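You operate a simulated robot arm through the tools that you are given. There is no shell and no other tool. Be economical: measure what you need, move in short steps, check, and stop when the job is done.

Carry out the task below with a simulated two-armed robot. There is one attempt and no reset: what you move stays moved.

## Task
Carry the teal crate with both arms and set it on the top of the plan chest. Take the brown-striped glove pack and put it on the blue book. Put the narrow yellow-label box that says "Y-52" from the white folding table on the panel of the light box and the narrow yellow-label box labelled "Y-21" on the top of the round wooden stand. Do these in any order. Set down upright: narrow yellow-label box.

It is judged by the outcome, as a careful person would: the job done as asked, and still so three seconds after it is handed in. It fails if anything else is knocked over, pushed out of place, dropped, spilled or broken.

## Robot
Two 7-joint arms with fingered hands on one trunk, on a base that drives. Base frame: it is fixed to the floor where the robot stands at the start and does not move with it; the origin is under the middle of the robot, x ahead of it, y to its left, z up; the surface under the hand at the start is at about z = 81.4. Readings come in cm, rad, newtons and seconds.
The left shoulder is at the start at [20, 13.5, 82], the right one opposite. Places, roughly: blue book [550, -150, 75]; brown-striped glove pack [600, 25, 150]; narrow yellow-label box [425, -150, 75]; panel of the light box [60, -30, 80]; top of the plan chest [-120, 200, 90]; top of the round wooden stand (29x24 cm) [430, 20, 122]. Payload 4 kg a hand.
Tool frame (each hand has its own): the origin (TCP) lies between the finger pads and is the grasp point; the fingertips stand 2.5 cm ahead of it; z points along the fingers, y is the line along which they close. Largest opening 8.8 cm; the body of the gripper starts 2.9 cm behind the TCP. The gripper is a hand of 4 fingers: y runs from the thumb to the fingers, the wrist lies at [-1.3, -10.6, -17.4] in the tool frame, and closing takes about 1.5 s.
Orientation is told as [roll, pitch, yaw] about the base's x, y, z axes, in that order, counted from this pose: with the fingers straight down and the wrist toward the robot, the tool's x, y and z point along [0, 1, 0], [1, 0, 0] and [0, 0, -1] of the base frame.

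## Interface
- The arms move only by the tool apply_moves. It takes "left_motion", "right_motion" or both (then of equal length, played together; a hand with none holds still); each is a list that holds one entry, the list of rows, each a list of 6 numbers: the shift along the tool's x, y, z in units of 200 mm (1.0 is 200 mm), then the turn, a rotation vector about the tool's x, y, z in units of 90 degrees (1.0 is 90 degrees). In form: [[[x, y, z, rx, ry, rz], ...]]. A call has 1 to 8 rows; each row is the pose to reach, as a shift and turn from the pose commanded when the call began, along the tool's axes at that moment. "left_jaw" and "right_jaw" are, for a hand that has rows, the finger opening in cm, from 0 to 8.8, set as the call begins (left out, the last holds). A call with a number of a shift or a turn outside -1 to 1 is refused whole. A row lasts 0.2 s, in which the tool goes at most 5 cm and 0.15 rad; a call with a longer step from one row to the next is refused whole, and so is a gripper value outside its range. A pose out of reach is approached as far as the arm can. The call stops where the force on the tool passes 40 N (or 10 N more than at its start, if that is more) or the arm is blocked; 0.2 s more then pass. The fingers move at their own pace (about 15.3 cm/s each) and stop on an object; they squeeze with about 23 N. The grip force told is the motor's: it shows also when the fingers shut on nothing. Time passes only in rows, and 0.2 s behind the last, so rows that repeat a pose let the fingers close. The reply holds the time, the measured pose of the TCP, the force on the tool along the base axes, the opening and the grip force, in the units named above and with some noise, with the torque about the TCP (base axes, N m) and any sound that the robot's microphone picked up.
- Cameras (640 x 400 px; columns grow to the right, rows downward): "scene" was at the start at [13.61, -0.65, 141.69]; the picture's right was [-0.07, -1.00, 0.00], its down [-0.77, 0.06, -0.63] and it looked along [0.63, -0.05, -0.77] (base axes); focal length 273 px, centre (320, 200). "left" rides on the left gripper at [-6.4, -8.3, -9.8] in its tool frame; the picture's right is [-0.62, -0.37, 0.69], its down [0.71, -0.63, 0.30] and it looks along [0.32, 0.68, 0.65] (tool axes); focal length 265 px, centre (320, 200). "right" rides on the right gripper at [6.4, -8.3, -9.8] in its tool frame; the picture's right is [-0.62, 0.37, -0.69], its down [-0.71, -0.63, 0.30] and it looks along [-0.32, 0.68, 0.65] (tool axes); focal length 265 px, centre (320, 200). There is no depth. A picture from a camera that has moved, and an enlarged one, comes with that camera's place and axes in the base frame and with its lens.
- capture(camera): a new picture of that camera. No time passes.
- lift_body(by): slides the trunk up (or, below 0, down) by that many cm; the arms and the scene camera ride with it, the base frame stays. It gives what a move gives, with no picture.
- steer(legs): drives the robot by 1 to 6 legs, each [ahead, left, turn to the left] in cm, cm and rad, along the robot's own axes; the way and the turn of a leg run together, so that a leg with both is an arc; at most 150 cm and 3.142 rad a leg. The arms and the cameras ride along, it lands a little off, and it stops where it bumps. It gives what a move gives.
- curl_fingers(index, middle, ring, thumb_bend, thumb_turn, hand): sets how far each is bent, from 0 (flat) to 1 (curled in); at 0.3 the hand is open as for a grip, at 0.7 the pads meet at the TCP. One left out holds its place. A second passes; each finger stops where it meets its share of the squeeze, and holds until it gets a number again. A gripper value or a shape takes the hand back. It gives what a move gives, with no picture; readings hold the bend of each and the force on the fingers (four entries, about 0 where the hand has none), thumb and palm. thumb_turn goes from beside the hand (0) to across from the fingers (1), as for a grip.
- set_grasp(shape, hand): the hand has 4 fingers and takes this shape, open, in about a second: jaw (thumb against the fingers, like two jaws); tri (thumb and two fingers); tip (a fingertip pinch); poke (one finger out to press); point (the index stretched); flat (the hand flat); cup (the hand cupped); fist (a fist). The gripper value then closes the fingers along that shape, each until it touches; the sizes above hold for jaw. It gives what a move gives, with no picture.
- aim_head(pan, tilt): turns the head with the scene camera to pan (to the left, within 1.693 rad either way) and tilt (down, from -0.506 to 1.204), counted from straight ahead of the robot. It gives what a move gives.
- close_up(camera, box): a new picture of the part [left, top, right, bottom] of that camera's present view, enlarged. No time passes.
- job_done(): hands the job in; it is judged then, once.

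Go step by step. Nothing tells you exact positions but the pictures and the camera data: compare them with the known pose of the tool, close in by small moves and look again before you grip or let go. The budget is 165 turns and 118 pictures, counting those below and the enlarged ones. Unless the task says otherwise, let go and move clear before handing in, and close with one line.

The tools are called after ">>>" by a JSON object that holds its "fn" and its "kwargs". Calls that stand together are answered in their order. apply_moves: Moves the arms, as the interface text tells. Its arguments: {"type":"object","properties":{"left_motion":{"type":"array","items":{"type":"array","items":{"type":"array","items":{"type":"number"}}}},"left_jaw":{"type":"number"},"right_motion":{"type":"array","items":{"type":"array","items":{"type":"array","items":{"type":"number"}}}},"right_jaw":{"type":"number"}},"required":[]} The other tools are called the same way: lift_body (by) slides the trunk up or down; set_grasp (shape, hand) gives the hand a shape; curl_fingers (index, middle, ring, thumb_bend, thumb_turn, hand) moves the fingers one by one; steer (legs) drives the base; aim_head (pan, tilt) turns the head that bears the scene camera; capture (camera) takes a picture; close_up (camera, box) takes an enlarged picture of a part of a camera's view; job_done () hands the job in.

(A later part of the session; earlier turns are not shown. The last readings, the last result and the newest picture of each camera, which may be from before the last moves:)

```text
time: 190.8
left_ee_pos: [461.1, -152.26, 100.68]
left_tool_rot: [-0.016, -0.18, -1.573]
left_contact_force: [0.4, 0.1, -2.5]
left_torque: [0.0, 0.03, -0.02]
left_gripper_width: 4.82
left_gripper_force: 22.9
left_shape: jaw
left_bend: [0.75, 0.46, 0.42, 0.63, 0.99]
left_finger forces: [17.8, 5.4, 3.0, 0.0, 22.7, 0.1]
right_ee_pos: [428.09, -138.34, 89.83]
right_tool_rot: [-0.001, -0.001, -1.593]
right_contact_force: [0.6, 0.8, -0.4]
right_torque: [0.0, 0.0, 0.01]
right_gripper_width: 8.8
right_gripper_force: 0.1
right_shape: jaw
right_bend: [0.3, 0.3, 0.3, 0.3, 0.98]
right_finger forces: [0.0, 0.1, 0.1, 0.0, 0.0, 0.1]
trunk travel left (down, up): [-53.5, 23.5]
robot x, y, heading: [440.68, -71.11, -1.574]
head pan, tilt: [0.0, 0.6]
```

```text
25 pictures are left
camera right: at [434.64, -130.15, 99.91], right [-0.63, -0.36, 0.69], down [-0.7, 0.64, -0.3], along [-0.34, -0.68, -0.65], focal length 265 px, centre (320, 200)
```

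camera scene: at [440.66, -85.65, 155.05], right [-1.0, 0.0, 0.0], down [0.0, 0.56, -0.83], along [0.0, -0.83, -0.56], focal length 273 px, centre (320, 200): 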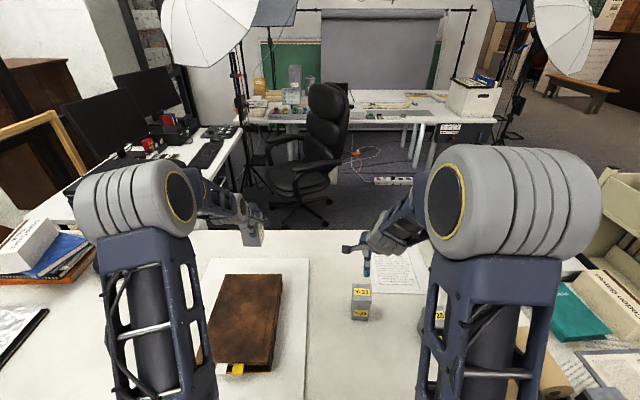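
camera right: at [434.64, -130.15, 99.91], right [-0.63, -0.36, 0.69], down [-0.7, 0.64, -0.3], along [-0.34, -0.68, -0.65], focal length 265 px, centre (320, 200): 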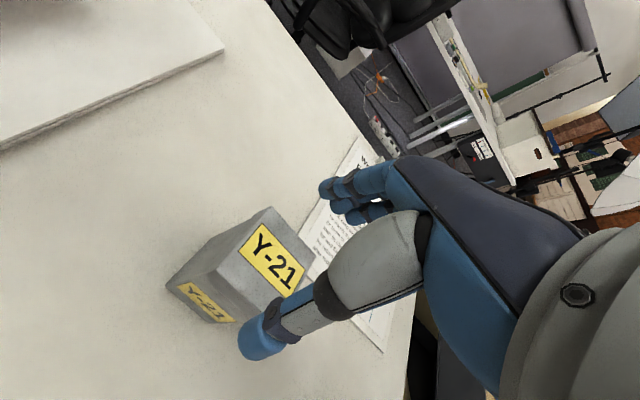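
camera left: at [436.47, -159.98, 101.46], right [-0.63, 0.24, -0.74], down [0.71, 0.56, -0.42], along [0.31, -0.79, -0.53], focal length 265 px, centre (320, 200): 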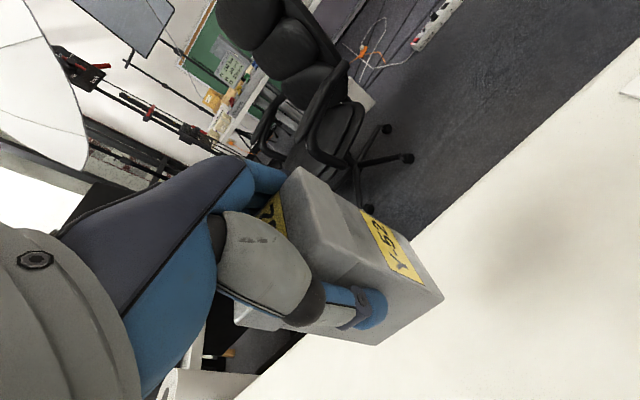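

>>> {"fn": "apply_moves", "kwargs": {"right_motion": [[[-0.015, 0.005, 0.1, 0, 0, 0], [-0.02, 0.005, 0.2, 0, 0, 0], [-0.02, 0.005, 0.3, 0, 0, 0], [-0.02, 0.005, 0.37, 0, 0, 0]]]}}

>>> {"fn": "apply_moves", "kwargs": {"right_motion": [[[0, 0, 0, 0, 0, 0], [0, 0, 0, 0, 0, 0], [0, 0, 0, 0, 0, 0], [0, 0, 0, 0, 0, 0], [0, 0, 0, 0, 0, 0], [0, 0, 0, 0, 0, 0], [0, 0, 0, 0, 0, 0]]], "right_jaw": 2}}

>>> {"fn": "apply_moves", "kwargs": {"right_motion": [[[0, 0, -0.05, 0, 0, 0], [0, 0, -0.15, 0, 0, 0], [0, 0, -0.35, 0, 0, 0], [0, 0, -0.55, 0, 0, 0], [0, 0, -0.75, 0, 0, 0]]]}}

>>> {"fn": "capture", "kwargs": {"camera": "right"}}

```text
time: 191.8
left_ee_pos: [461.08, -152.2, 100.83]
left_tool_rot: [-0.015, -0.179, -1.572]
left_contact_force: [0.3, 0.0, -2.3]
left_torque: [0.0, 0.04, 0.01]
left_gripper_width: 4.86
left_gripper_force: 23.3
left_shape: jaw
left_bend: [0.75, 0.46, 0.42, 0.63, 0.99]
left_finger forces: [17.5, 5.5, 3.0, 0.1, 22.6, 0.0]
right_ee_pos: [427.73, -138.55, 82.57]
right_tool_rot: [-0.001, -0.002, -1.591]
right_contact_force: [1.1, -1.6, 5.9]
right_torque: [-0.06, -0.02, -0.01]
right_gripper_width: 8.8
right_gripper_force: 0.1
right_shape: jaw
right_bend: [0.29, 0.3, 0.3, 0.3, 0.98]
right_finger forces: [3.9, 0.0, 0.1, 0.1, 1.5, 0.0]
trunk travel left (down, up): [-53.5, 23.5]
robot x, y, heading: [440.97, -70.65, -1.574]
head pan, tilt: [0.0, 0.6]
```

```text
time: 193.4
left_ee_pos: [461.09, -152.32, 100.78]
left_tool_rot: [-0.016, -0.179, -1.573]
left_contact_force: [0.4, -0.1, -3.0]
left_torque: [0.01, 0.02, 0.01]
left_gripper_width: 4.86
left_gripper_force: 23.4
left_shape: jaw
left_bend: [0.75, 0.46, 0.42, 0.63, 0.99]
left_finger forces: [17.6, 5.5, 2.9, 0.0, 22.6, 0.0]
right_ee_pos: [427.66, -138.4, 82.57]
right_tool_rot: [-0.001, 0.001, -1.591]
right_contact_force: [-0.1, -3.2, 5.7]
right_torque: [-0.53, 0.07, 0.01]
right_gripper_width: 5.49
right_gripper_force: 22.5
right_shape: jaw
right_bend: [0.29, 0.43, 0.38, 0.59, 0.98]
right_finger forces: [16.0, 13.2, 2.9, 0.0, 27.3, 0.0]
trunk travel left (down, up): [-53.5, 23.5]
robot x, y, heading: [440.93, -70.22, -1.579]
head pan, tilt: [0.0, 0.6]
```

```text
time: 194.6
left_ee_pos: [460.99, -152.34, 100.75]
left_tool_rot: [-0.016, -0.18, -1.572]
left_contact_force: [0.1, -0.1, -1.9]
left_torque: [-0.01, 0.06, 0.0]
left_gripper_width: 4.83
left_gripper_force: 23.5
left_shape: jaw
left_bend: [0.75, 0.46, 0.42, 0.63, 0.99]
left_finger forces: [17.6, 5.6, 2.9, 0.1, 22.6, 0.1]
right_ee_pos: [427.58, -138.41, 97.58]
right_tool_rot: [0.0, 0.002, -1.59]
right_contact_force: [0.4, 0.5, -2.0]
right_torque: [-0.02, -0.01, 0.0]
right_gripper_width: 5.34
right_gripper_force: 22.5
right_shape: jaw
right_bend: [0.31, 0.45, 0.4, 0.59, 0.98]
right_finger forces: [12.4, 12.1, 2.8, 0.0, 26.9, 0.1]
trunk travel left (down, up): [-53.5, 23.5]
robot x, y, heading: [440.64, -70.78, -1.578]
head pan, tilt: [0.0, 0.6]
```

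```text
24 pictures are left
camera right: at [434.09, -130.29, 107.39], right [-0.63, -0.36, 0.69], down [-0.7, 0.64, -0.3], along [-0.34, -0.68, -0.66], focal length 265 px, centre (320, 200)
```

right: 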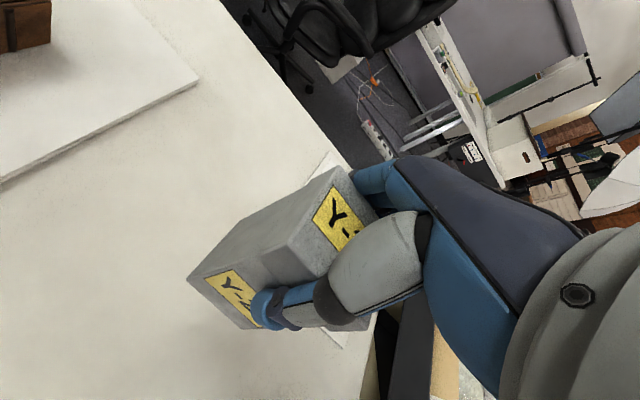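

Both boxes are held. I'll raise everything, then go round the stand by its bench side, keeping the same heading, to face it from the open side.

>>> {"fn": "apply_moves", "kwargs": {"left_motion": [[[0, 0, -0.15, 0, 0, 0], [0, 0, -0.3, 0, 0, 0], [0, 0, -0.45, 0, 0, 0], [0, 0, -0.6, 0, 0, 0], [0, 0, -0.75, 0, 0, 0], [0, 0, -0.9, 0, 0, 0]]], "right_motion": [[[0, 0, -0.15, 0, 0, 0], [0, 0, -0.3, 0, 0, 0], [0, 0, -0.45, 0, 0, 0], [0, 0, -0.6, 0, 0, 0], [0, 0, -0.75, 0, 0, 0], [0, 0, -0.9, 0, 0, 0]]]}}

>>> {"fn": "lift_body", "kwargs": {"by": 23}}

>>> {"fn": "steer", "kwargs": {"legs": [[-18, 0, 0], [0, 62, 0], [-150, 0, 0]]}}

>>> {"fn": "aim_head", "kwargs": {"pan": -0.4, "tilt": 0.6}}

>>> {"fn": "capture", "kwargs": {"camera": "scene"}}

```text
time: 196.0
left_ee_pos: [461.32, -149.02, 118.59]
left_tool_rot: [-0.015, -0.18, -1.573]
left_contact_force: [0.4, -0.5, -2.5]
left_torque: [-0.03, 0.0, -0.01]
left_gripper_width: 4.83
left_gripper_force: 23.2
left_shape: jaw
left_bend: [0.75, 0.46, 0.42, 0.63, 0.99]
left_finger forces: [17.3, 5.5, 2.9, 0.0, 22.4, 0.1]
right_ee_pos: [427.67, -138.56, 115.48]
right_tool_rot: [0.0, 0.004, -1.589]
right_contact_force: [0.0, -0.2, -1.6]
right_torque: [0.0, -0.05, 0.02]
right_gripper_width: 5.35
right_gripper_force: 22.9
right_shape: jaw
right_bend: [0.31, 0.45, 0.4, 0.59, 0.98]
right_finger forces: [12.2, 12.1, 2.8, 0.2, 26.7, 0.1]
trunk travel left (down, up): [-53.5, 23.5]
robot x, y, heading: [440.96, -71.06, -1.573]
head pan, tilt: [0.0, 0.6]
```

```text
time: 198.4
left_ee_pos: [461.28, -148.98, 141.46]
left_tool_rot: [-0.017, -0.179, -1.574]
left_contact_force: [0.3, 0.2, -1.5]
left_torque: [0.01, 0.01, -0.02]
left_gripper_width: 4.84
left_gripper_force: 22.6
left_shape: jaw
left_bend: [0.75, 0.46, 0.42, 0.63, 0.99]
left_finger forces: [17.2, 5.6, 2.9, 0.0, 22.4, 0.0]
right_ee_pos: [427.61, -138.5, 138.48]
right_tool_rot: [-0.001, 0.003, -1.591]
right_contact_force: [-0.6, -0.2, -3.0]
right_torque: [0.01, 0.0, 0.02]
right_gripper_width: 5.36
right_gripper_force: 23.0
right_shape: jaw
right_bend: [0.31, 0.45, 0.4, 0.59, 0.98]
right_finger forces: [12.3, 12.0, 2.8, 0.0, 26.7, 0.0]
trunk travel left (down, up): [-76.5, 0.5]
robot x, y, heading: [440.93, -70.95, -1.575]
head pan, tilt: [0.0, 0.6]
```

```text
time: 210.1
left_ee_pos: [523.88, 21.32, 141.44]
left_tool_rot: [-0.014, -0.18, -1.578]
left_contact_force: [1.2, 0.2, -1.6]
left_torque: [0.01, 0.01, -0.01]
left_gripper_width: 4.82
left_gripper_force: 22.6
left_shape: jaw
left_bend: [0.75, 0.46, 0.42, 0.63, 0.99]
left_finger forces: [17.0, 5.6, 2.9, 0.0, 22.4, 0.0]
right_ee_pos: [490.34, 31.92, 138.41]
right_tool_rot: [0.0, 0.002, -1.595]
right_contact_force: [-0.2, 0.6, -2.7]
right_torque: [0.03, 0.02, 0.02]
right_gripper_width: 5.37
right_gripper_force: 22.7
right_shape: jaw
right_bend: [0.31, 0.45, 0.4, 0.59, 0.98]
right_finger forces: [12.2, 11.9, 2.8, 0.1, 26.7, 0.1]
trunk travel left (down, up): [-76.5, 0.5]
robot x, y, heading: [503.32, 99.79, -1.577]
head pan, tilt: [0.0, 0.6]
```

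```text
time: 211.0
left_ee_pos: [523.9, 21.36, 141.45]
left_tool_rot: [-0.015, -0.179, -1.576]
left_contact_force: [-0.6, 0.8, -2.6]
left_torque: [-0.03, 0.03, 0.02]
left_gripper_width: 4.8
left_gripper_force: 23.3
left_shape: jaw
left_bend: [0.75, 0.46, 0.42, 0.63, 0.99]
left_finger forces: [16.9, 5.6, 2.9, 0.0, 22.4, 0.0]
right_ee_pos: [490.22, 32.0, 138.5]
right_tool_rot: [0.0, 0.001, -1.594]
right_contact_force: [0.3, 0.4, -2.4]
right_torque: [0.0, -0.02, 0.01]
right_gripper_width: 5.35
right_gripper_force: 22.9
right_shape: jaw
right_bend: [0.31, 0.45, 0.4, 0.59, 0.98]
right_finger forces: [12.2, 12.0, 2.8, 0.0, 26.7, 0.0]
trunk travel left (down, up): [-76.5, 0.5]
robot x, y, heading: [503.73, 99.44, -1.585]
head pan, tilt: [-0.4, 0.6]
```

```text
23 pictures are left
camera scene: at [500.13, 85.39, 178.04], right [-0.92, 0.4, 0.0], down [0.22, 0.52, -0.82], along [-0.33, -0.76, -0.57], focal length 273 px, centre (320, 200)
```

scene: 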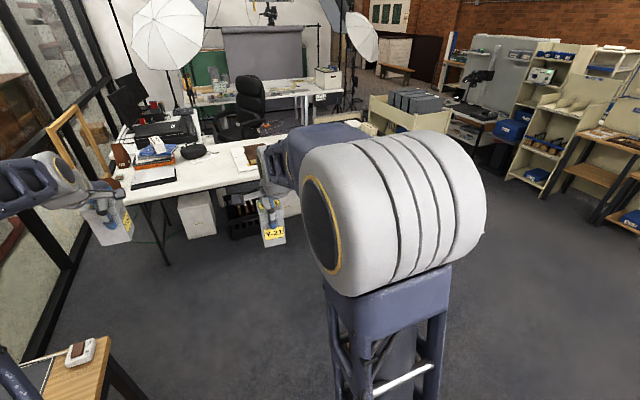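

Going to the stand's open side now.

>>> {"fn": "steer", "kwargs": {"legs": [[-16, 0, 0], [0, -54, 0]]}}

>>> {"fn": "aim_head", "kwargs": {"pan": 0.0, "tilt": 0.6}}

>>> {"fn": "capture", "kwargs": {"camera": "scene"}}

>>> {"fn": "capture", "kwargs": {"camera": "right"}}

```text
time: 215.1
left_ee_pos: [470.07, 37.84, 141.48]
left_tool_rot: [-0.016, -0.179, -1.574]
left_contact_force: [0.0, 0.2, -2.1]
left_torque: [0.02, 0.03, -0.01]
left_gripper_width: 4.83
left_gripper_force: 22.9
left_shape: jaw
left_bend: [0.75, 0.46, 0.42, 0.63, 0.99]
left_finger forces: [16.9, 5.5, 3.0, 0.0, 22.3, 0.1]
right_ee_pos: [436.57, 48.35, 138.35]
right_tool_rot: [0.001, 0.001, -1.592]
right_contact_force: [-0.2, 0.4, -2.6]
right_torque: [0.01, -0.02, -0.04]
right_gripper_width: 5.36
right_gripper_force: 22.8
right_shape: jaw
right_bend: [0.31, 0.45, 0.4, 0.59, 0.98]
right_finger forces: [12.2, 12.0, 2.8, 0.0, 26.7, 0.1]
trunk travel left (down, up): [-76.5, 0.5]
robot x, y, heading: [449.44, 116.15, -1.579]
head pan, tilt: [-0.4, 0.6]
```

```text
time: 216.0
left_ee_pos: [470.08, 37.8, 141.53]
left_tool_rot: [-0.016, -0.182, -1.574]
left_contact_force: [-0.3, 0.7, -2.2]
left_torque: [0.01, -0.01, -0.01]
left_gripper_width: 4.8
left_gripper_force: 23.0
left_shape: jaw
left_bend: [0.75, 0.46, 0.42, 0.63, 0.99]
left_finger forces: [16.9, 5.6, 2.9, 0.0, 22.4, 0.0]
right_ee_pos: [436.37, 48.36, 138.47]
right_tool_rot: [0.0, 0.002, -1.592]
right_contact_force: [-0.6, -1.2, -2.6]
right_torque: [0.0, -0.03, 0.02]
right_gripper_width: 5.37
right_gripper_force: 23.1
right_shape: jaw
right_bend: [0.31, 0.45, 0.4, 0.59, 0.98]
right_finger forces: [12.3, 11.9, 2.9, 0.1, 26.8, 0.1]
trunk travel left (down, up): [-76.5, 0.5]
robot x, y, heading: [449.6, 115.93, -1.58]
head pan, tilt: [0.0, 0.6]
```

```text
22 pictures are left
camera scene: at [449.52, 101.08, 178.04], right [-1.0, 0.01, 0.0], down [0.0, 0.57, -0.82], along [-0.01, -0.82, -0.57], focal length 273 px, centre (320, 200)
```

scene: 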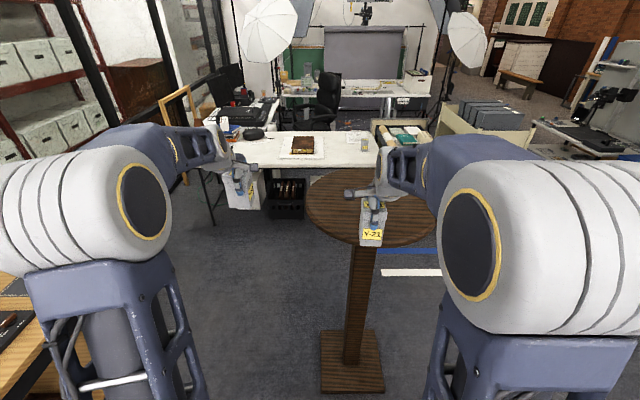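

```text
21 pictures are left
camera right: at [442.94, 56.5, 148.35], right [-0.63, -0.36, 0.69], down [-0.7, 0.65, -0.3], along [-0.34, -0.68, -0.66], focal length 265 px, centre (320, 200)
```

right: 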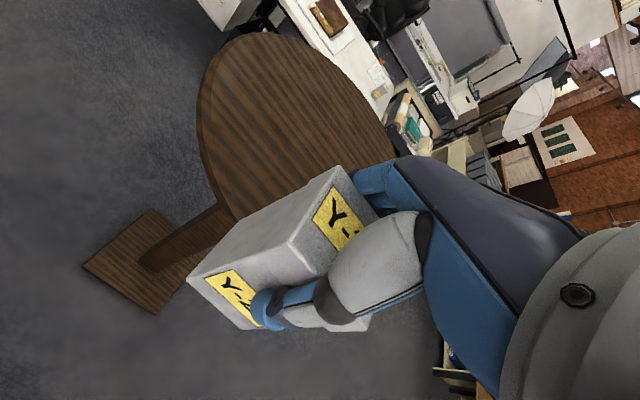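

The stand top is at z≈120, centred near (430.5, 19) and roomy. I'll drive so that Y-21 hangs over its middle.

>>> {"fn": "steer", "kwargs": {"legs": [[26, -5, 0]]}}

>>> {"fn": "apply_moves", "kwargs": {"right_motion": [[[0, 0, 0.1, 0, 0, 0], [0, 0, 0.2, 0, 0, 0], [0, 0, 0.3, 0, 0, 0]]]}}

>>> {"fn": "capture", "kwargs": {"camera": "scene"}}

>>> {"fn": "capture", "kwargs": {"camera": "right"}}

```text
time: 217.9
left_ee_pos: [464.94, 11.69, 141.54]
left_tool_rot: [-0.016, -0.18, -1.574]
left_contact_force: [0.5, -0.3, -3.0]
left_torque: [-0.02, 0.07, -0.03]
left_gripper_width: 4.82
left_gripper_force: 23.3
left_shape: jaw
left_bend: [0.75, 0.46, 0.42, 0.63, 0.99]
left_finger forces: [16.9, 5.5, 2.9, 0.0, 22.4, 0.0]
right_ee_pos: [431.26, 22.26, 138.56]
right_tool_rot: [0.001, 0.002, -1.593]
right_contact_force: [0.7, -0.2, -2.3]
right_torque: [0.02, 0.02, -0.02]
right_gripper_width: 5.33
right_gripper_force: 23.7
right_shape: jaw
right_bend: [0.31, 0.45, 0.4, 0.59, 0.98]
right_finger forces: [12.1, 12.0, 2.9, 0.0, 26.7, 0.0]
trunk travel left (down, up): [-76.5, 0.5]
robot x, y, heading: [444.46, 89.95, -1.581]
head pan, tilt: [0.0, 0.6]
```

```text
time: 218.7
left_ee_pos: [464.87, 11.72, 141.56]
left_tool_rot: [-0.016, -0.179, -1.574]
left_contact_force: [-0.4, 0.4, -2.4]
left_torque: [0.01, -0.01, -0.01]
left_gripper_width: 4.82
left_gripper_force: 23.2
left_shape: jaw
left_bend: [0.75, 0.46, 0.42, 0.63, 0.99]
left_finger forces: [16.8, 5.5, 2.8, 0.1, 22.3, 0.0]
right_ee_pos: [431.34, 22.36, 132.43]
right_tool_rot: [-0.002, 0.003, -1.592]
right_contact_force: [0.2, -0.1, -2.9]
right_torque: [-0.03, -0.02, -0.01]
right_gripper_width: 5.34
right_gripper_force: 22.5
right_shape: jaw
right_bend: [0.31, 0.45, 0.4, 0.59, 0.98]
right_finger forces: [12.1, 12.1, 2.8, 0.0, 26.7, 0.0]
trunk travel left (down, up): [-76.5, 0.5]
robot x, y, heading: [444.53, 89.75, -1.579]
head pan, tilt: [0.0, 0.6]
```

```text
20 pictures are left
camera scene: at [444.41, 75.01, 178.04], right [-1.0, 0.01, 0.0], down [0.0, 0.56, -0.83], along [-0.01, -0.82, -0.57], focal length 273 px, centre (320, 200)
```

scene: 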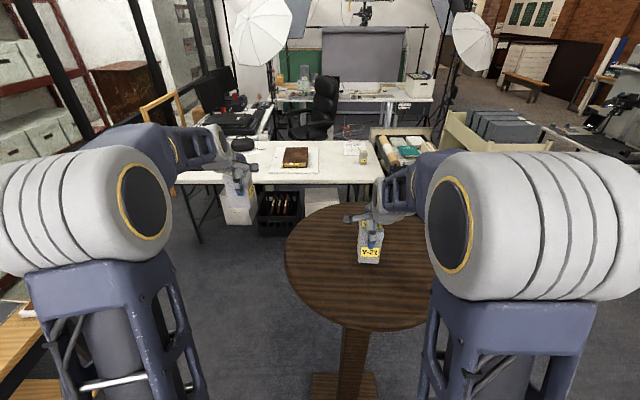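

```text
19 pictures are left
camera right: at [437.84, 30.46, 142.33], right [-0.63, -0.36, 0.69], down [-0.7, 0.65, -0.3], along [-0.34, -0.68, -0.66], focal length 265 px, centre (320, 200)
```

right: 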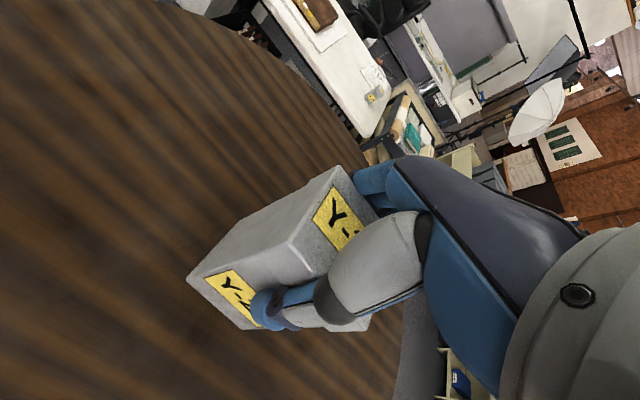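

Y-21 is over the middle of the stand. I'll lower until it touches.

>>> {"fn": "apply_moves", "kwargs": {"right_motion": [[[0, 0, 0.04, 0, 0, 0], [0, 0, 0.08, 0, 0, 0], [0, 0, 0.12, 0, 0, 0], [0, 0, 0.15, 0, 0, 0]]]}}

>>> {"fn": "apply_moves", "kwargs": {"right_motion": [[[0, 0, 0.02, 0, 0, 0], [0, 0, 0.04, 0, 0, 0]]]}}

```text
time: 219.7
left_ee_pos: [464.96, 11.82, 141.29]
left_tool_rot: [-0.017, -0.177, -1.574]
left_contact_force: [-0.2, 0.1, -3.1]
left_torque: [-0.01, 0.02, -0.01]
left_gripper_width: 4.82
left_gripper_force: 23.0
left_shape: jaw
left_bend: [0.75, 0.46, 0.42, 0.63, 0.99]
left_finger forces: [16.9, 5.5, 2.9, 0.0, 22.5, 0.0]
right_ee_pos: [431.35, 22.02, 130.33]
right_tool_rot: [0.003, -0.02, -1.592]
right_contact_force: [0.4, 5.7, 19.9]
right_torque: [-0.03, 0.09, -0.07]
right_gripper_width: 5.0
right_gripper_force: 23.1
right_shape: jaw
right_bend: [0.74, 0.46, 0.42, 0.61, 0.98]
right_finger forces: [10.0, 12.0, 3.3, 0.1, 32.5, 0.0]
trunk travel left (down, up): [-76.5, 0.5]
robot x, y, heading: [444.69, 89.59, -1.578]
head pan, tilt: [0.0, 0.6]
stopped in row 4 (right hand): the force on the tool passed its limit at 48 N (the readings are from after the stop); the commanded pose is now the measured one
```

```text
time: 220.1
left_ee_pos: [465.01, 11.79, 141.44]
left_tool_rot: [-0.019, -0.178, -1.574]
left_contact_force: [0.3, 0.1, -2.2]
left_torque: [-0.02, 0.01, 0.01]
left_gripper_width: 4.79
left_gripper_force: 22.9
left_shape: jaw
left_bend: [0.75, 0.46, 0.42, 0.63, 0.99]
left_finger forces: [16.9, 5.5, 2.9, 0.1, 22.4, 0.0]
right_ee_pos: [431.23, 21.82, 130.39]
right_tool_rot: [0.002, -0.031, -1.592]
right_contact_force: [-0.3, 3.2, 14.1]
right_torque: [-0.16, 0.12, 0.03]
right_gripper_width: 4.99
right_gripper_force: 23.2
right_shape: jaw
right_bend: [0.74, 0.46, 0.42, 0.61, 0.98]
right_finger forces: [10.6, 12.3, 3.6, 0.1, 30.8, 0.1]
trunk travel left (down, up): [-76.5, 0.5]
robot x, y, heading: [444.43, 90.63, -1.576]
head pan, tilt: [0.0, 0.6]
stopped in row 2 (right hand): the force on the tool passed its limit at 45 N (the readings are from after the stop); the commanded pose is now the measured one
```

Box is standing on the stand top. I'll look, then open the hand.

>>> {"fn": "capture", "kwargs": {"camera": "right"}}

>>> {"fn": "apply_moves", "kwargs": {"right_motion": [[[0, 0, -0.01, 0, 0, 0], [0, 0, -0.01, 0, 0, 0], [0, 0, -0.01, 0, 0, 0], [0, 0, -0.01, 0, 0, 0], [0, 0, -0.01, 0, 0, 0]]], "right_jaw": 8.8}}

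>>> {"fn": "capture", "kwargs": {"camera": "right"}}

```text
18 pictures are left
camera right: at [437.88, 30.29, 140.03], right [-0.63, -0.33, 0.7], down [-0.7, 0.63, -0.32], along [-0.34, -0.7, -0.63], focal length 265 px, centre (320, 200)
```

right: 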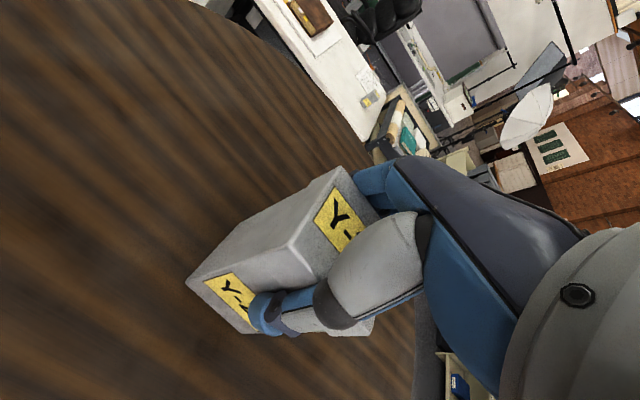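

```text
time: 221.3
left_ee_pos: [464.92, 11.76, 141.49]
left_tool_rot: [-0.016, -0.181, -1.574]
left_contact_force: [1.1, -0.1, -2.7]
left_torque: [0.02, 0.0, -0.02]
left_gripper_width: 4.82
left_gripper_force: 23.2
left_shape: jaw
left_bend: [0.75, 0.46, 0.42, 0.63, 0.99]
left_finger forces: [16.8, 5.5, 2.9, 0.1, 22.3, 0.2]
right_ee_pos: [431.29, 21.98, 130.36]
right_tool_rot: [-0.002, -0.023, -1.592]
right_contact_force: [-1.7, 3.9, 7.9]
right_torque: [0.17, -0.04, 0.04]
right_gripper_width: 8.77
right_gripper_force: 0.0
right_shape: jaw
right_bend: [0.29, 0.3, 0.3, 0.3, 0.98]
right_finger forces: [2.9, 0.0, 0.1, 0.1, 8.4, 0.0]
trunk travel left (down, up): [-76.5, 0.5]
robot x, y, heading: [444.63, 89.69, -1.577]
head pan, tilt: [0.0, 0.6]
```

```text
17 pictures are left
camera right: at [437.88, 30.29, 140.08], right [-0.63, -0.34, 0.7], down [-0.7, 0.64, -0.32], along [-0.34, -0.69, -0.64], focal length 265 px, centre (320, 200)
```

right: 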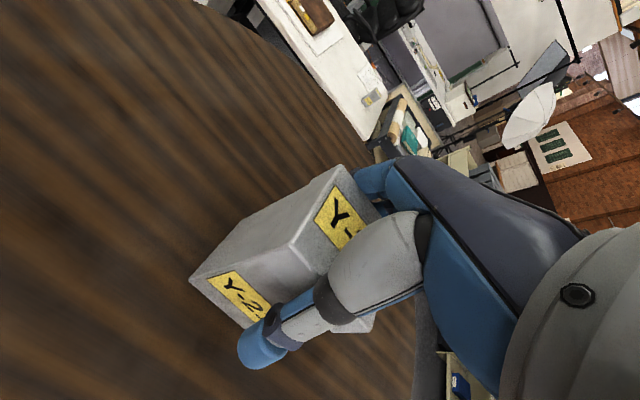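

Released. I'll rise straight up slowly and check that it stands.

>>> {"fn": "apply_moves", "kwargs": {"right_motion": [[[0, 0, -0.02, 0, 0, 0], [0, 0, -0.05, 0, 0, 0], [0, 0, -0.1, 0, 0, 0], [0, 0, -0.2, 0, 0, 0], [0, 0, -0.35, 0, 0, 0], [0, 0, -0.5, 0, 0, 0], [0, 0, -0.65, 0, 0, 0]]]}}

>>> {"fn": "capture", "kwargs": {"camera": "right"}}

```text
time: 222.9
left_ee_pos: [464.95, 11.63, 141.43]
left_tool_rot: [-0.015, -0.179, -1.574]
left_contact_force: [-0.6, -0.2, -3.4]
left_torque: [-0.02, 0.03, 0.02]
left_gripper_width: 4.8
left_gripper_force: 23.0
left_shape: jaw
left_bend: [0.75, 0.46, 0.42, 0.63, 0.99]
left_finger forces: [16.8, 5.5, 2.8, 0.0, 22.3, 0.1]
right_ee_pos: [431.31, 22.0, 143.52]
right_tool_rot: [0.001, -0.024, -1.592]
right_contact_force: [-0.7, 0.1, -0.3]
right_torque: [0.0, 0.0, 0.02]
right_gripper_width: 8.79
right_gripper_force: 0.0
right_shape: jaw
right_bend: [0.3, 0.3, 0.3, 0.3, 0.98]
right_finger forces: [0.0, 0.1, 0.0, 0.0, 0.0, 0.0]
trunk travel left (down, up): [-76.5, 0.5]
robot x, y, heading: [444.07, 89.85, -1.576]
head pan, tilt: [0.0, 0.6]
```

```text
16 pictures are left
camera right: at [437.84, 30.54, 153.13], right [-0.63, -0.34, 0.7], down [-0.7, 0.64, -0.32], along [-0.34, -0.69, -0.64], focal length 265 px, centre (320, 200)
```

right: 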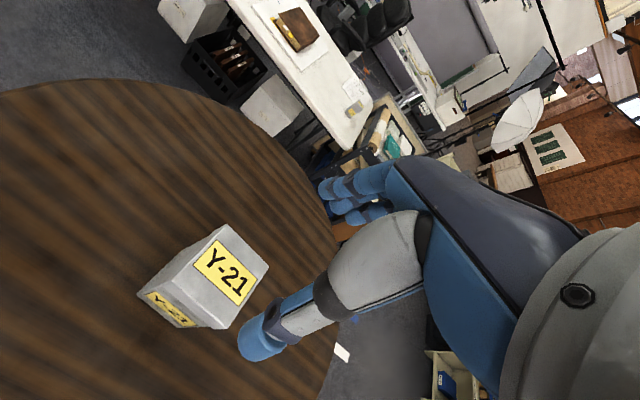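

Y-21 stands upright on the stand. I'll back away, turn and carry Y-52 back toward the light box.

>>> {"fn": "steer", "kwargs": {"legs": [[-25, 0, 0], [0, 0, -1.565], [150, 0, 0], [150, 0, 0]]}}

>>> {"fn": "aim_head", "kwargs": {"pan": 0.0, "tilt": 0.4}}

>>> {"fn": "capture", "kwargs": {"camera": "scene"}}

```text
time: 242.6
left_ee_pos: [66.19, 94.16, 141.45]
left_tool_rot: [-0.017, -0.177, 3.142]
left_contact_force: [0.0, 0.3, -2.7]
left_torque: [0.02, 0.0, 0.02]
left_gripper_width: 4.74
left_gripper_force: 23.0
left_shape: jaw
left_bend: [0.75, 0.46, 0.42, 0.63, 0.99]
left_finger forces: [14.8, 5.3, 2.8, 0.1, 20.9, 0.0]
right_ee_pos: [76.31, 127.82, 143.47]
right_tool_rot: [0.003, -0.025, 3.123]
right_contact_force: [0.3, 0.1, -0.4]
right_torque: [0.01, -0.03, 0.0]
right_gripper_width: 8.78
right_gripper_force: 0.1
right_shape: jaw
right_bend: [0.3, 0.3, 0.3, 0.3, 0.98]
right_finger forces: [0.0, 0.0, 0.1, 0.0, 0.0, 0.1]
trunk travel left (down, up): [-76.5, 0.5]
robot x, y, heading: [144.22, 114.58, 3.138]
head pan, tilt: [0.0, 0.6]
```

```text
time: 243.4
left_ee_pos: [66.15, 94.12, 141.54]
left_tool_rot: [-0.016, -0.177, 3.141]
left_contact_force: [-0.2, 0.2, -1.9]
left_torque: [0.01, -0.01, 0.0]
left_gripper_width: 4.77
left_gripper_force: 22.6
left_shape: jaw
left_bend: [0.75, 0.46, 0.42, 0.63, 0.99]
left_finger forces: [14.8, 5.3, 2.9, 0.0, 20.8, 0.0]
right_ee_pos: [76.32, 127.81, 143.37]
right_tool_rot: [0.002, -0.024, 3.122]
right_contact_force: [0.4, 0.2, -0.1]
right_torque: [0.0, 0.02, -0.01]
right_gripper_width: 8.79
right_gripper_force: 0.0
right_shape: jaw
right_bend: [0.3, 0.3, 0.3, 0.3, 0.98]
right_finger forces: [0.0, 0.0, 0.0, 0.0, 0.0, 0.0]
trunk travel left (down, up): [-76.5, 0.5]
robot x, y, heading: [144.64, 114.95, 3.141]
head pan, tilt: [0.0, 0.4]
```

```text
15 pictures are left
camera scene: at [128.96, 114.7, 179.86], right [0.0, 1.0, 0.0], down [0.39, 0.0, -0.92], along [-0.92, 0.0, -0.39], focal length 273 px, centre (320, 200)
```

scene: 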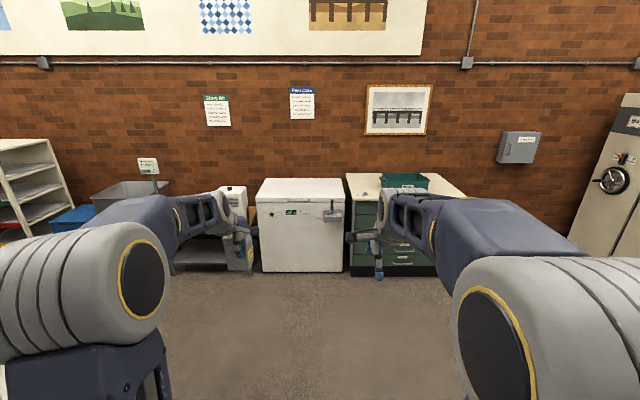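

The crate is still in place on the chest. I'll go on to the bench side, turn to face it and lower the trunk.

>>> {"fn": "steer", "kwargs": {"legs": [[124, 0, 0], [0, 0, -1.57], [0, 0, -1.57], [-39, 0, 0]]}}

>>> {"fn": "lift_body", "kwargs": {"by": -20}}

>>> {"fn": "aim_head", "kwargs": {"pan": -0.6, "tilt": 0.5}}

>>> {"fn": "capture", "kwargs": {"camera": "scene"}}

```text
time: 259.3
left_ee_pos: [58.77, 136.54, 141.48]
left_tool_rot: [-0.015, -0.177, 0.016]
left_contact_force: [0.6, -0.1, -2.7]
left_torque: [-0.05, 0.05, -0.02]
left_gripper_width: 4.69
left_gripper_force: 22.6
left_shape: jaw
left_bend: [0.75, 0.46, 0.42, 0.64, 0.99]
left_finger forces: [13.3, 5.3, 2.8, 0.0, 20.1, 0.0]
right_ee_pos: [48.95, 102.86, 143.39]
right_tool_rot: [0.002, -0.024, -0.001]
right_contact_force: [0.2, 0.9, 0.1]
right_torque: [0.0, 0.01, -0.05]
right_gripper_width: 8.77
right_gripper_force: 0.0
right_shape: jaw
right_bend: [0.3, 0.3, 0.3, 0.3, 0.98]
right_finger forces: [0.1, 0.0, 0.1, 0.0, 0.0, 0.1]
trunk travel left (down, up): [-76.5, 0.5]
robot x, y, heading: [-18.78, 114.62, 0.013]
head pan, tilt: [0.0, 0.4]
```

```text
time: 261.5
left_ee_pos: [58.7, 136.61, 121.41]
left_tool_rot: [-0.016, -0.178, 0.017]
left_contact_force: [-0.4, 0.9, -2.5]
left_torque: [-0.02, 0.02, 0.0]
left_gripper_width: 4.7
left_gripper_force: 23.2
left_shape: jaw
left_bend: [0.75, 0.46, 0.42, 0.65, 0.99]
left_finger forces: [13.2, 5.3, 2.9, 0.1, 20.1, 0.0]
right_ee_pos: [49.09, 102.91, 123.41]
right_tool_rot: [0.001, -0.023, -0.001]
right_contact_force: [0.4, 0.2, -0.1]
right_torque: [-0.05, -0.01, 0.03]
right_gripper_width: 8.78
right_gripper_force: 0.0
right_shape: jaw
right_bend: [0.3, 0.3, 0.3, 0.3, 0.98]
right_finger forces: [0.1, 0.0, 0.0, 0.0, 0.1, 0.0]
trunk travel left (down, up): [-56.5, 20.5]
robot x, y, heading: [-18.95, 114.66, 0.013]
head pan, tilt: [0.0, 0.4]
```

```text
time: 262.5
left_ee_pos: [58.74, 136.7, 121.31]
left_tool_rot: [-0.016, -0.178, 0.017]
left_contact_force: [0.0, -0.2, -2.9]
left_torque: [-0.05, -0.01, -0.01]
left_gripper_width: 4.65
left_gripper_force: 23.5
left_shape: jaw
left_bend: [0.75, 0.46, 0.42, 0.65, 0.99]
left_finger forces: [13.2, 5.3, 2.8, 0.1, 20.1, 0.1]
right_ee_pos: [49.03, 102.83, 123.38]
right_tool_rot: [0.002, -0.025, 0.001]
right_contact_force: [0.8, 0.4, -0.2]
right_torque: [-0.03, 0.02, 0.01]
right_gripper_width: 8.78
right_gripper_force: 0.1
right_shape: jaw
right_bend: [0.3, 0.3, 0.3, 0.3, 0.98]
right_finger forces: [0.1, 0.0, 0.0, 0.1, 0.1, 0.1]
trunk travel left (down, up): [-56.5, 20.5]
robot x, y, heading: [-19.27, 114.48, 0.012]
head pan, tilt: [-0.6, 0.499]
```

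```text
14 pictures are left
camera scene: at [-5.46, 109.62, 158.95], right [-0.55, -0.83, 0.0], down [-0.4, 0.26, -0.88], along [0.73, -0.49, -0.48], focal length 273 px, centre (320, 200)
```

scene: 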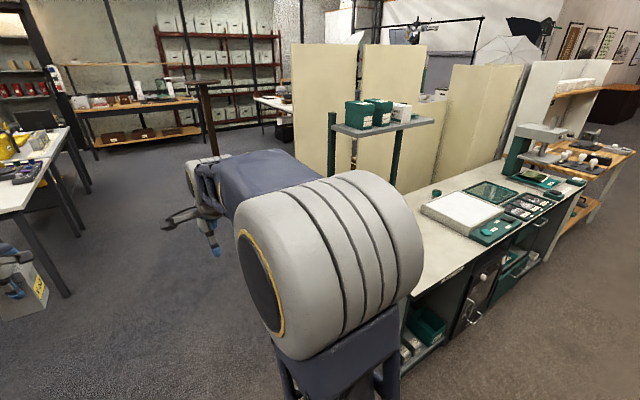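

Way is clear along the bench front. I'll strafe right to the light box.

>>> {"fn": "steer", "kwargs": {"legs": [[0, -140, -0.012], [0, -19, 0]]}}

>>> {"fn": "aim_head", "kwargs": {"pan": 0.1, "tilt": 0.7}}

>>> {"fn": "capture", "kwargs": {"camera": "scene"}}

>>> {"fn": "capture", "kwargs": {"camera": "left"}}

```text
time: 270.6
left_ee_pos: [60.45, -23.85, 121.41]
left_tool_rot: [-0.015, -0.176, 0.008]
left_contact_force: [-0.5, -0.4, -1.3]
left_torque: [-0.02, 0.0, 0.02]
left_gripper_width: 4.68
left_gripper_force: 23.2
left_shape: jaw
left_bend: [0.75, 0.46, 0.42, 0.65, 0.99]
left_finger forces: [13.3, 5.2, 2.8, 0.0, 20.0, 0.0]
right_ee_pos: [50.39, -57.68, 123.37]
right_tool_rot: [0.001, -0.024, -0.01]
right_contact_force: [0.5, 0.3, -0.4]
right_torque: [-0.01, -0.02, 0.03]
right_gripper_width: 8.8
right_gripper_force: 0.0
right_shape: jaw
right_bend: [0.3, 0.3, 0.3, 0.3, 0.98]
right_finger forces: [0.1, 0.0, 0.0, 0.0, 0.0, 0.0]
trunk travel left (down, up): [-56.5, 20.5]
robot x, y, heading: [-17.75, -45.2, 0.006]
head pan, tilt: [-0.6, 0.499]
```

```text
time: 271.7
left_ee_pos: [60.28, -23.89, 121.48]
left_tool_rot: [-0.016, -0.178, 0.01]
left_contact_force: [0.1, -0.4, -2.0]
left_torque: [-0.01, -0.02, 0.02]
left_gripper_width: 4.68
left_gripper_force: 23.0
left_shape: jaw
left_bend: [0.75, 0.46, 0.42, 0.65, 0.99]
left_finger forces: [13.2, 5.2, 2.8, 0.0, 20.1, 0.0]
right_ee_pos: [50.43, -57.78, 123.32]
right_tool_rot: [0.0, -0.025, -0.008]
right_contact_force: [-0.4, -0.1, 0.6]
right_torque: [0.01, 0.03, -0.01]
right_gripper_width: 8.77
right_gripper_force: 0.0
right_shape: jaw
right_bend: [0.3, 0.3, 0.3, 0.3, 0.98]
right_finger forces: [0.0, 0.1, 0.0, 0.0, 0.0, 0.1]
trunk travel left (down, up): [-56.5, 20.5]
robot x, y, heading: [-17.41, -45.07, 0.01]
head pan, tilt: [0.099, 0.7]
```

```text
13 pictures are left
camera scene: at [-3.17, -44.38, 157.18], right [0.1, -0.99, 0.0], down [-0.64, -0.07, -0.77], along [0.76, 0.08, -0.64], focal length 273 px, centre (320, 200)
```

scene: 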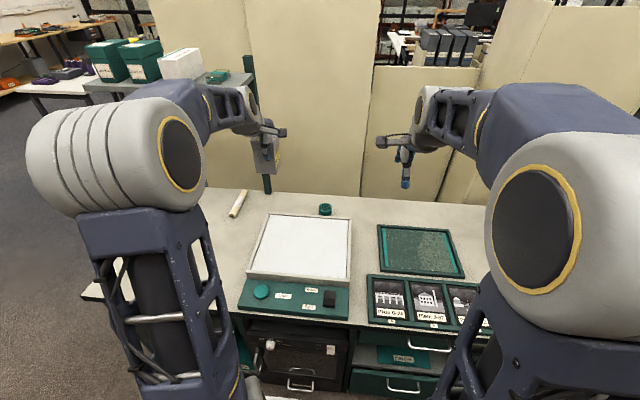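

```text
12 pictures are left
camera left: at [50.35, -30.37, 129.8], right [-0.24, -0.63, -0.74], down [-0.57, 0.7, -0.42], along [0.79, 0.32, -0.53], focal length 265 px, centre (320, 200)
```

left: 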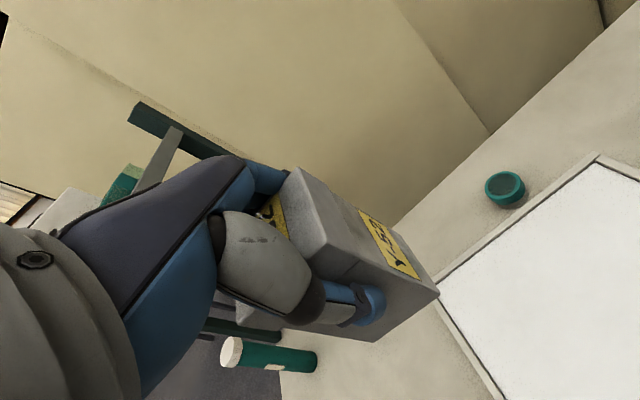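

The white panel spans x 47–76, y -16.5 to -48. I'll shift 8 cm right so Y-52 hangs over its middle, and lower.

>>> {"fn": "steer", "kwargs": {"legs": [[0, -8, 0]]}}

>>> {"fn": "lift_body", "kwargs": {"by": -22}}

>>> {"fn": "apply_moves", "kwargs": {"left_motion": [[[0, -0.01, 0.07, 0, 0, 0], [0, -0.02, 0.14, 0, 0, 0], [0, -0.035, 0.2, 0, 0, 0]]]}}

>>> {"fn": "capture", "kwargs": {"camera": "left"}}

>>> {"fn": "capture", "kwargs": {"camera": "scene"}}

```text
time: 272.8
left_ee_pos: [60.37, -32.01, 121.42]
left_tool_rot: [-0.016, -0.178, 0.009]
left_contact_force: [-0.2, -0.7, -2.2]
left_torque: [0.01, 0.01, 0.01]
left_gripper_width: 4.67
left_gripper_force: 23.0
left_shape: jaw
left_bend: [0.75, 0.46, 0.42, 0.65, 0.99]
left_finger forces: [13.2, 5.5, 2.8, 0.0, 20.0, 0.0]
right_ee_pos: [50.55, -65.69, 123.38]
right_tool_rot: [0.003, -0.024, -0.007]
right_contact_force: [-0.2, -0.4, 0.0]
right_torque: [0.0, 0.0, -0.03]
right_gripper_width: 8.78
right_gripper_force: 0.1
right_shape: jaw
right_bend: [0.3, 0.3, 0.3, 0.3, 0.98]
right_finger forces: [0.0, 0.0, 0.1, 0.0, 0.0, 0.0]
trunk travel left (down, up): [-56.5, 20.5]
robot x, y, heading: [-17.72, -53.33, 0.005]
head pan, tilt: [0.099, 0.7]
```

```text
time: 275.1
left_ee_pos: [60.58, -32.04, 99.41]
left_tool_rot: [-0.015, -0.178, 0.008]
left_contact_force: [0.0, -0.2, -2.6]
left_torque: [-0.03, 0.03, 0.0]
left_gripper_width: 4.7
left_gripper_force: 23.0
left_shape: jaw
left_bend: [0.75, 0.46, 0.42, 0.65, 0.99]
left_finger forces: [13.1, 5.3, 2.8, 0.0, 20.1, 0.0]
right_ee_pos: [50.47, -65.73, 101.39]
right_tool_rot: [0.001, -0.022, -0.009]
right_contact_force: [0.6, -0.3, -0.4]
right_torque: [0.01, 0.02, 0.03]
right_gripper_width: 8.79
right_gripper_force: 0.0
right_shape: jaw
right_bend: [0.3, 0.3, 0.3, 0.3, 0.98]
right_finger forces: [0.0, 0.0, 0.0, 0.1, 0.0, 0.0]
trunk travel left (down, up): [-34.5, 42.5]
robot x, y, heading: [-17.64, -53.45, 0.004]
head pan, tilt: [0.099, 0.7]
```

```text
time: 275.9
left_ee_pos: [60.52, -32.0, 95.41]
left_tool_rot: [-0.018, -0.178, 0.007]
left_contact_force: [-0.7, -0.8, -1.7]
left_torque: [-0.06, -0.01, -0.04]
left_gripper_width: 4.65
left_gripper_force: 22.9
left_shape: jaw
left_bend: [0.75, 0.46, 0.42, 0.65, 0.99]
left_finger forces: [13.1, 5.3, 2.8, 0.1, 20.0, 0.1]
right_ee_pos: [50.37, -65.77, 101.29]
right_tool_rot: [0.0, -0.026, -0.008]
right_contact_force: [-0.3, 0.4, -0.2]
right_torque: [-0.02, -0.02, 0.04]
right_gripper_width: 8.79
right_gripper_force: 0.0
right_shape: jaw
right_bend: [0.3, 0.3, 0.3, 0.3, 0.98]
right_finger forces: [0.0, 0.1, 0.0, 0.1, 0.0, 0.0]
trunk travel left (down, up): [-34.5, 42.5]
robot x, y, heading: [-17.32, -53.42, 0.008]
head pan, tilt: [0.099, 0.7]
```

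```text
11 pictures are left
camera left: at [50.41, -38.55, 103.7], right [-0.24, -0.63, -0.74], down [-0.57, 0.7, -0.42], along [0.79, 0.32, -0.53], focal length 265 px, centre (320, 200)
```

left: 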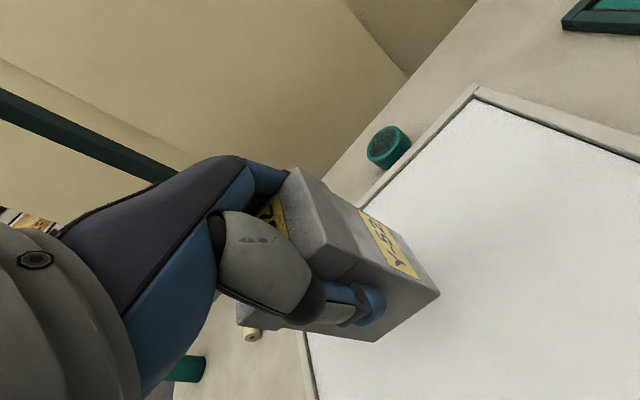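

```text
10 pictures are left
camera scene: at [-3.13, -52.49, 135.18], right [0.1, -0.99, 0.0], down [-0.64, -0.07, -0.76], along [0.76, 0.08, -0.64], focal length 273 px, centre (320, 200)
```

scene: 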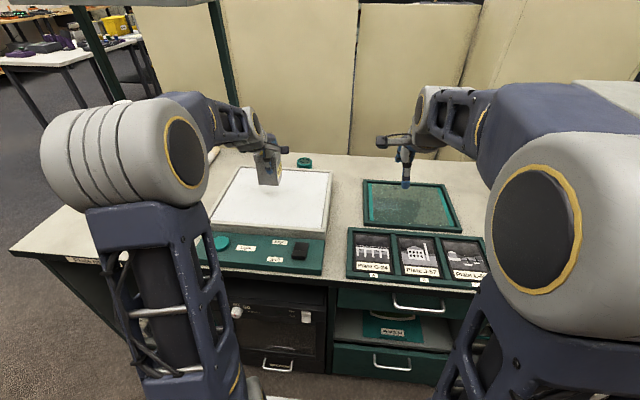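

Y-52 hangs over the panel's middle, upright. I'll lower it, then creep to contact.

>>> {"fn": "apply_moves", "kwargs": {"left_motion": [[[0, -0.01, 0.06, 0, 0, 0], [0, -0.02, 0.12, 0, 0, 0], [0, -0.035, 0.19, 0, 0, 0], [0, -0.039, 0.215, 0, 0, 0]]]}}

>>> {"fn": "apply_moves", "kwargs": {"left_motion": [[[0, -0.004, 0.02, 0, 0, 0], [0, -0.007, 0.04, 0, 0, 0]]]}}

>>> {"fn": "apply_moves", "kwargs": {"left_motion": [[[0, -0.004, 0.02, 0, 0, 0]]]}}

```text
time: 276.9
left_ee_pos: [60.31, -32.25, 91.02]
left_tool_rot: [-0.016, -0.178, 0.009]
left_contact_force: [0.1, -0.4, -2.4]
left_torque: [-0.04, 0.02, -0.03]
left_gripper_width: 4.67
left_gripper_force: 22.9
left_shape: jaw
left_bend: [0.75, 0.46, 0.42, 0.65, 0.99]
left_finger forces: [13.1, 5.3, 2.8, 0.0, 20.1, 0.1]
right_ee_pos: [50.38, -65.79, 101.38]
right_tool_rot: [0.001, -0.024, -0.008]
right_contact_force: [0.0, 0.6, -1.0]
right_torque: [0.0, 0.03, -0.01]
right_gripper_width: 8.81
right_gripper_force: 0.1
right_shape: jaw
right_bend: [0.3, 0.3, 0.3, 0.3, 0.98]
right_finger forces: [0.0, 0.1, 0.1, 0.1, 0.1, 0.0]
trunk travel left (down, up): [-34.5, 42.5]
robot x, y, heading: [-17.81, -53.23, 0.005]
head pan, tilt: [0.099, 0.7]
```

```text
time: 277.5
left_ee_pos: [60.4, -32.16, 90.18]
left_tool_rot: [-0.016, -0.179, 0.009]
left_contact_force: [0.4, -0.9, -2.5]
left_torque: [-0.04, 0.02, 0.03]
left_gripper_width: 4.67
left_gripper_force: 23.0
left_shape: jaw
left_bend: [0.75, 0.46, 0.42, 0.65, 0.99]
left_finger forces: [13.0, 5.4, 2.8, 0.1, 20.1, 0.0]
right_ee_pos: [50.51, -65.62, 101.4]
right_tool_rot: [0.002, -0.024, -0.009]
right_contact_force: [0.6, -0.4, 0.4]
right_torque: [0.0, -0.05, 0.01]
right_gripper_width: 8.81
right_gripper_force: 0.1
right_shape: jaw
right_bend: [0.3, 0.3, 0.3, 0.3, 0.98]
right_finger forces: [0.0, 0.1, 0.1, 0.0, 0.0, 0.1]
trunk travel left (down, up): [-34.5, 42.5]
robot x, y, heading: [-17.4, -53.23, 0.007]
head pan, tilt: [0.099, 0.7]
```

```text
time: 277.9
left_ee_pos: [60.49, -32.15, 89.82]
left_tool_rot: [-0.016, -0.178, 0.009]
left_contact_force: [-1.1, 0.3, -2.8]
left_torque: [-0.01, -0.01, 0.02]
left_gripper_width: 4.67
left_gripper_force: 23.2
left_shape: jaw
left_bend: [0.75, 0.46, 0.42, 0.65, 0.99]
left_finger forces: [13.0, 5.3, 2.7, 0.0, 20.2, 0.0]
right_ee_pos: [50.47, -65.81, 101.42]
right_tool_rot: [0.001, -0.023, -0.009]
right_contact_force: [0.1, -0.5, -0.1]
right_torque: [-0.03, -0.02, -0.01]
right_gripper_width: 8.82
right_gripper_force: 0.1
right_shape: jaw
right_bend: [0.3, 0.3, 0.3, 0.3, 0.98]
right_finger forces: [0.0, 0.0, 0.0, 0.0, 0.0, 0.0]
trunk travel left (down, up): [-34.5, 42.5]
robot x, y, heading: [-17.77, -53.23, 0.009]
head pan, tilt: [0.099, 0.7]
```

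>>> {"fn": "apply_moves", "kwargs": {"left_motion": [[[0, -0.004, 0.02, 0, 0, 0]]]}}

>>> {"fn": "apply_moves", "kwargs": {"left_motion": [[[0, -0.003, 0.015, 0, 0, 0]]]}}

>>> {"fn": "capture", "kwargs": {"camera": "left"}}

```text
time: 278.3
left_ee_pos: [60.5, -32.11, 89.52]
left_tool_rot: [-0.015, -0.181, 0.009]
left_contact_force: [0.3, 0.9, 3.8]
left_torque: [-0.05, 0.15, -0.03]
left_gripper_width: 4.66
left_gripper_force: 23.0
left_shape: jaw
left_bend: [0.75, 0.46, 0.42, 0.64, 0.99]
left_finger forces: [15.0, 5.5, 3.2, 0.1, 21.5, 0.0]
right_ee_pos: [50.42, -65.8, 101.34]
right_tool_rot: [0.001, -0.024, -0.009]
right_contact_force: [-0.5, 0.0, 1.0]
right_torque: [0.0, -0.01, 0.04]
right_gripper_width: 8.8
right_gripper_force: 0.0
right_shape: jaw
right_bend: [0.3, 0.3, 0.3, 0.3, 0.98]
right_finger forces: [0.1, 0.0, 0.0, 0.1, 0.0, 0.1]
trunk travel left (down, up): [-34.5, 42.5]
robot x, y, heading: [-17.76, -53.36, -0.0]
head pan, tilt: [0.099, 0.7]
```

```text
time: 278.7
left_ee_pos: [60.39, -32.05, 89.43]
left_tool_rot: [-0.015, -0.186, 0.011]
left_contact_force: [1.8, 3.2, 17.0]
left_torque: [-0.12, 0.31, 0.03]
left_gripper_width: 4.71
left_gripper_force: 23.8
left_shape: jaw
left_bend: [0.75, 0.46, 0.42, 0.64, 1.0]
left_finger forces: [20.4, 6.1, 4.1, 0.0, 23.8, 0.0]
right_ee_pos: [50.43, -65.74, 101.46]
right_tool_rot: [0.003, -0.023, -0.008]
right_contact_force: [0.5, 0.8, 0.3]
right_torque: [0.01, 0.02, 0.01]
right_gripper_width: 8.8
right_gripper_force: 0.0
right_shape: jaw
right_bend: [0.3, 0.3, 0.3, 0.3, 0.98]
right_finger forces: [0.1, 0.0, 0.0, 0.0, 0.0, 0.0]
trunk travel left (down, up): [-34.5, 42.5]
robot x, y, heading: [-17.62, -53.49, 0.006]
head pan, tilt: [0.099, 0.7]
```

```text
9 pictures are left
camera left: at [50.4, -38.64, 97.7], right [-0.23, -0.63, -0.74], down [-0.57, 0.7, -0.43], along [0.79, 0.32, -0.52], focal length 265 px, centre (320, 200)
```

left: 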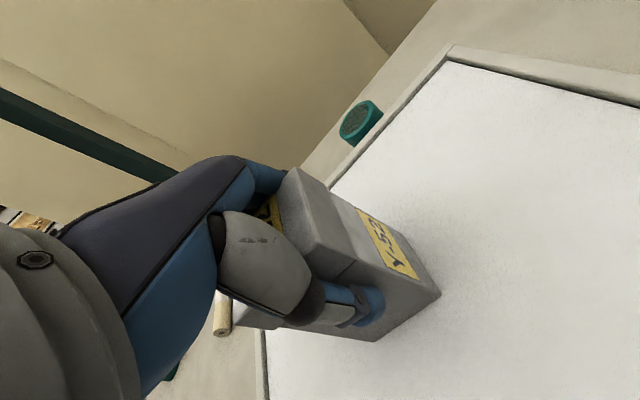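

Y-52 rests on the panel. I'll ease the press, open and rise straight up.

>>> {"fn": "apply_moves", "kwargs": {"left_motion": [[[0, 0.002, -0.012, 0, 0, 0], [0, 0.002, -0.012, 0, 0, 0], [0, 0.002, -0.012, 0, 0, 0], [0, 0.002, -0.012, 0, 0, 0], [0, 0.002, -0.012, 0, 0, 0]]], "left_jaw": 8.8}}

>>> {"fn": "capture", "kwargs": {"camera": "left"}}

```text
time: 279.9
left_ee_pos: [60.45, -32.18, 89.38]
left_tool_rot: [-0.018, -0.176, 0.01]
left_contact_force: [0.6, -0.1, 0.1]
left_torque: [0.0, -0.02, -0.01]
left_gripper_width: 8.79
left_gripper_force: 0.1
left_shape: jaw
left_bend: [0.29, 0.3, 0.3, 0.3, 0.98]
left_finger forces: [1.4, 0.1, 0.0, 0.0, 0.2, 0.0]
right_ee_pos: [50.48, -65.7, 101.31]
right_tool_rot: [0.002, -0.024, -0.009]
right_contact_force: [0.7, 0.5, 0.2]
right_torque: [0.0, 0.02, -0.01]
right_gripper_width: 8.81
right_gripper_force: 0.1
right_shape: jaw
right_bend: [0.3, 0.3, 0.3, 0.3, 0.98]
right_finger forces: [0.0, 0.0, 0.0, 0.0, 0.1, 0.1]
trunk travel left (down, up): [-34.5, 42.5]
robot x, y, heading: [-17.55, -53.34, 0.004]
head pan, tilt: [0.099, 0.7]
```

```text
8 pictures are left
camera left: at [50.34, -38.68, 97.67], right [-0.24, -0.63, -0.74], down [-0.57, 0.7, -0.42], along [0.79, 0.32, -0.53], focal length 265 px, centre (320, 200)
```

left: 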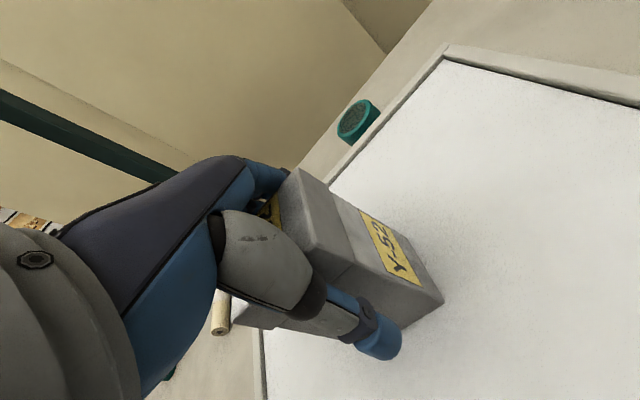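

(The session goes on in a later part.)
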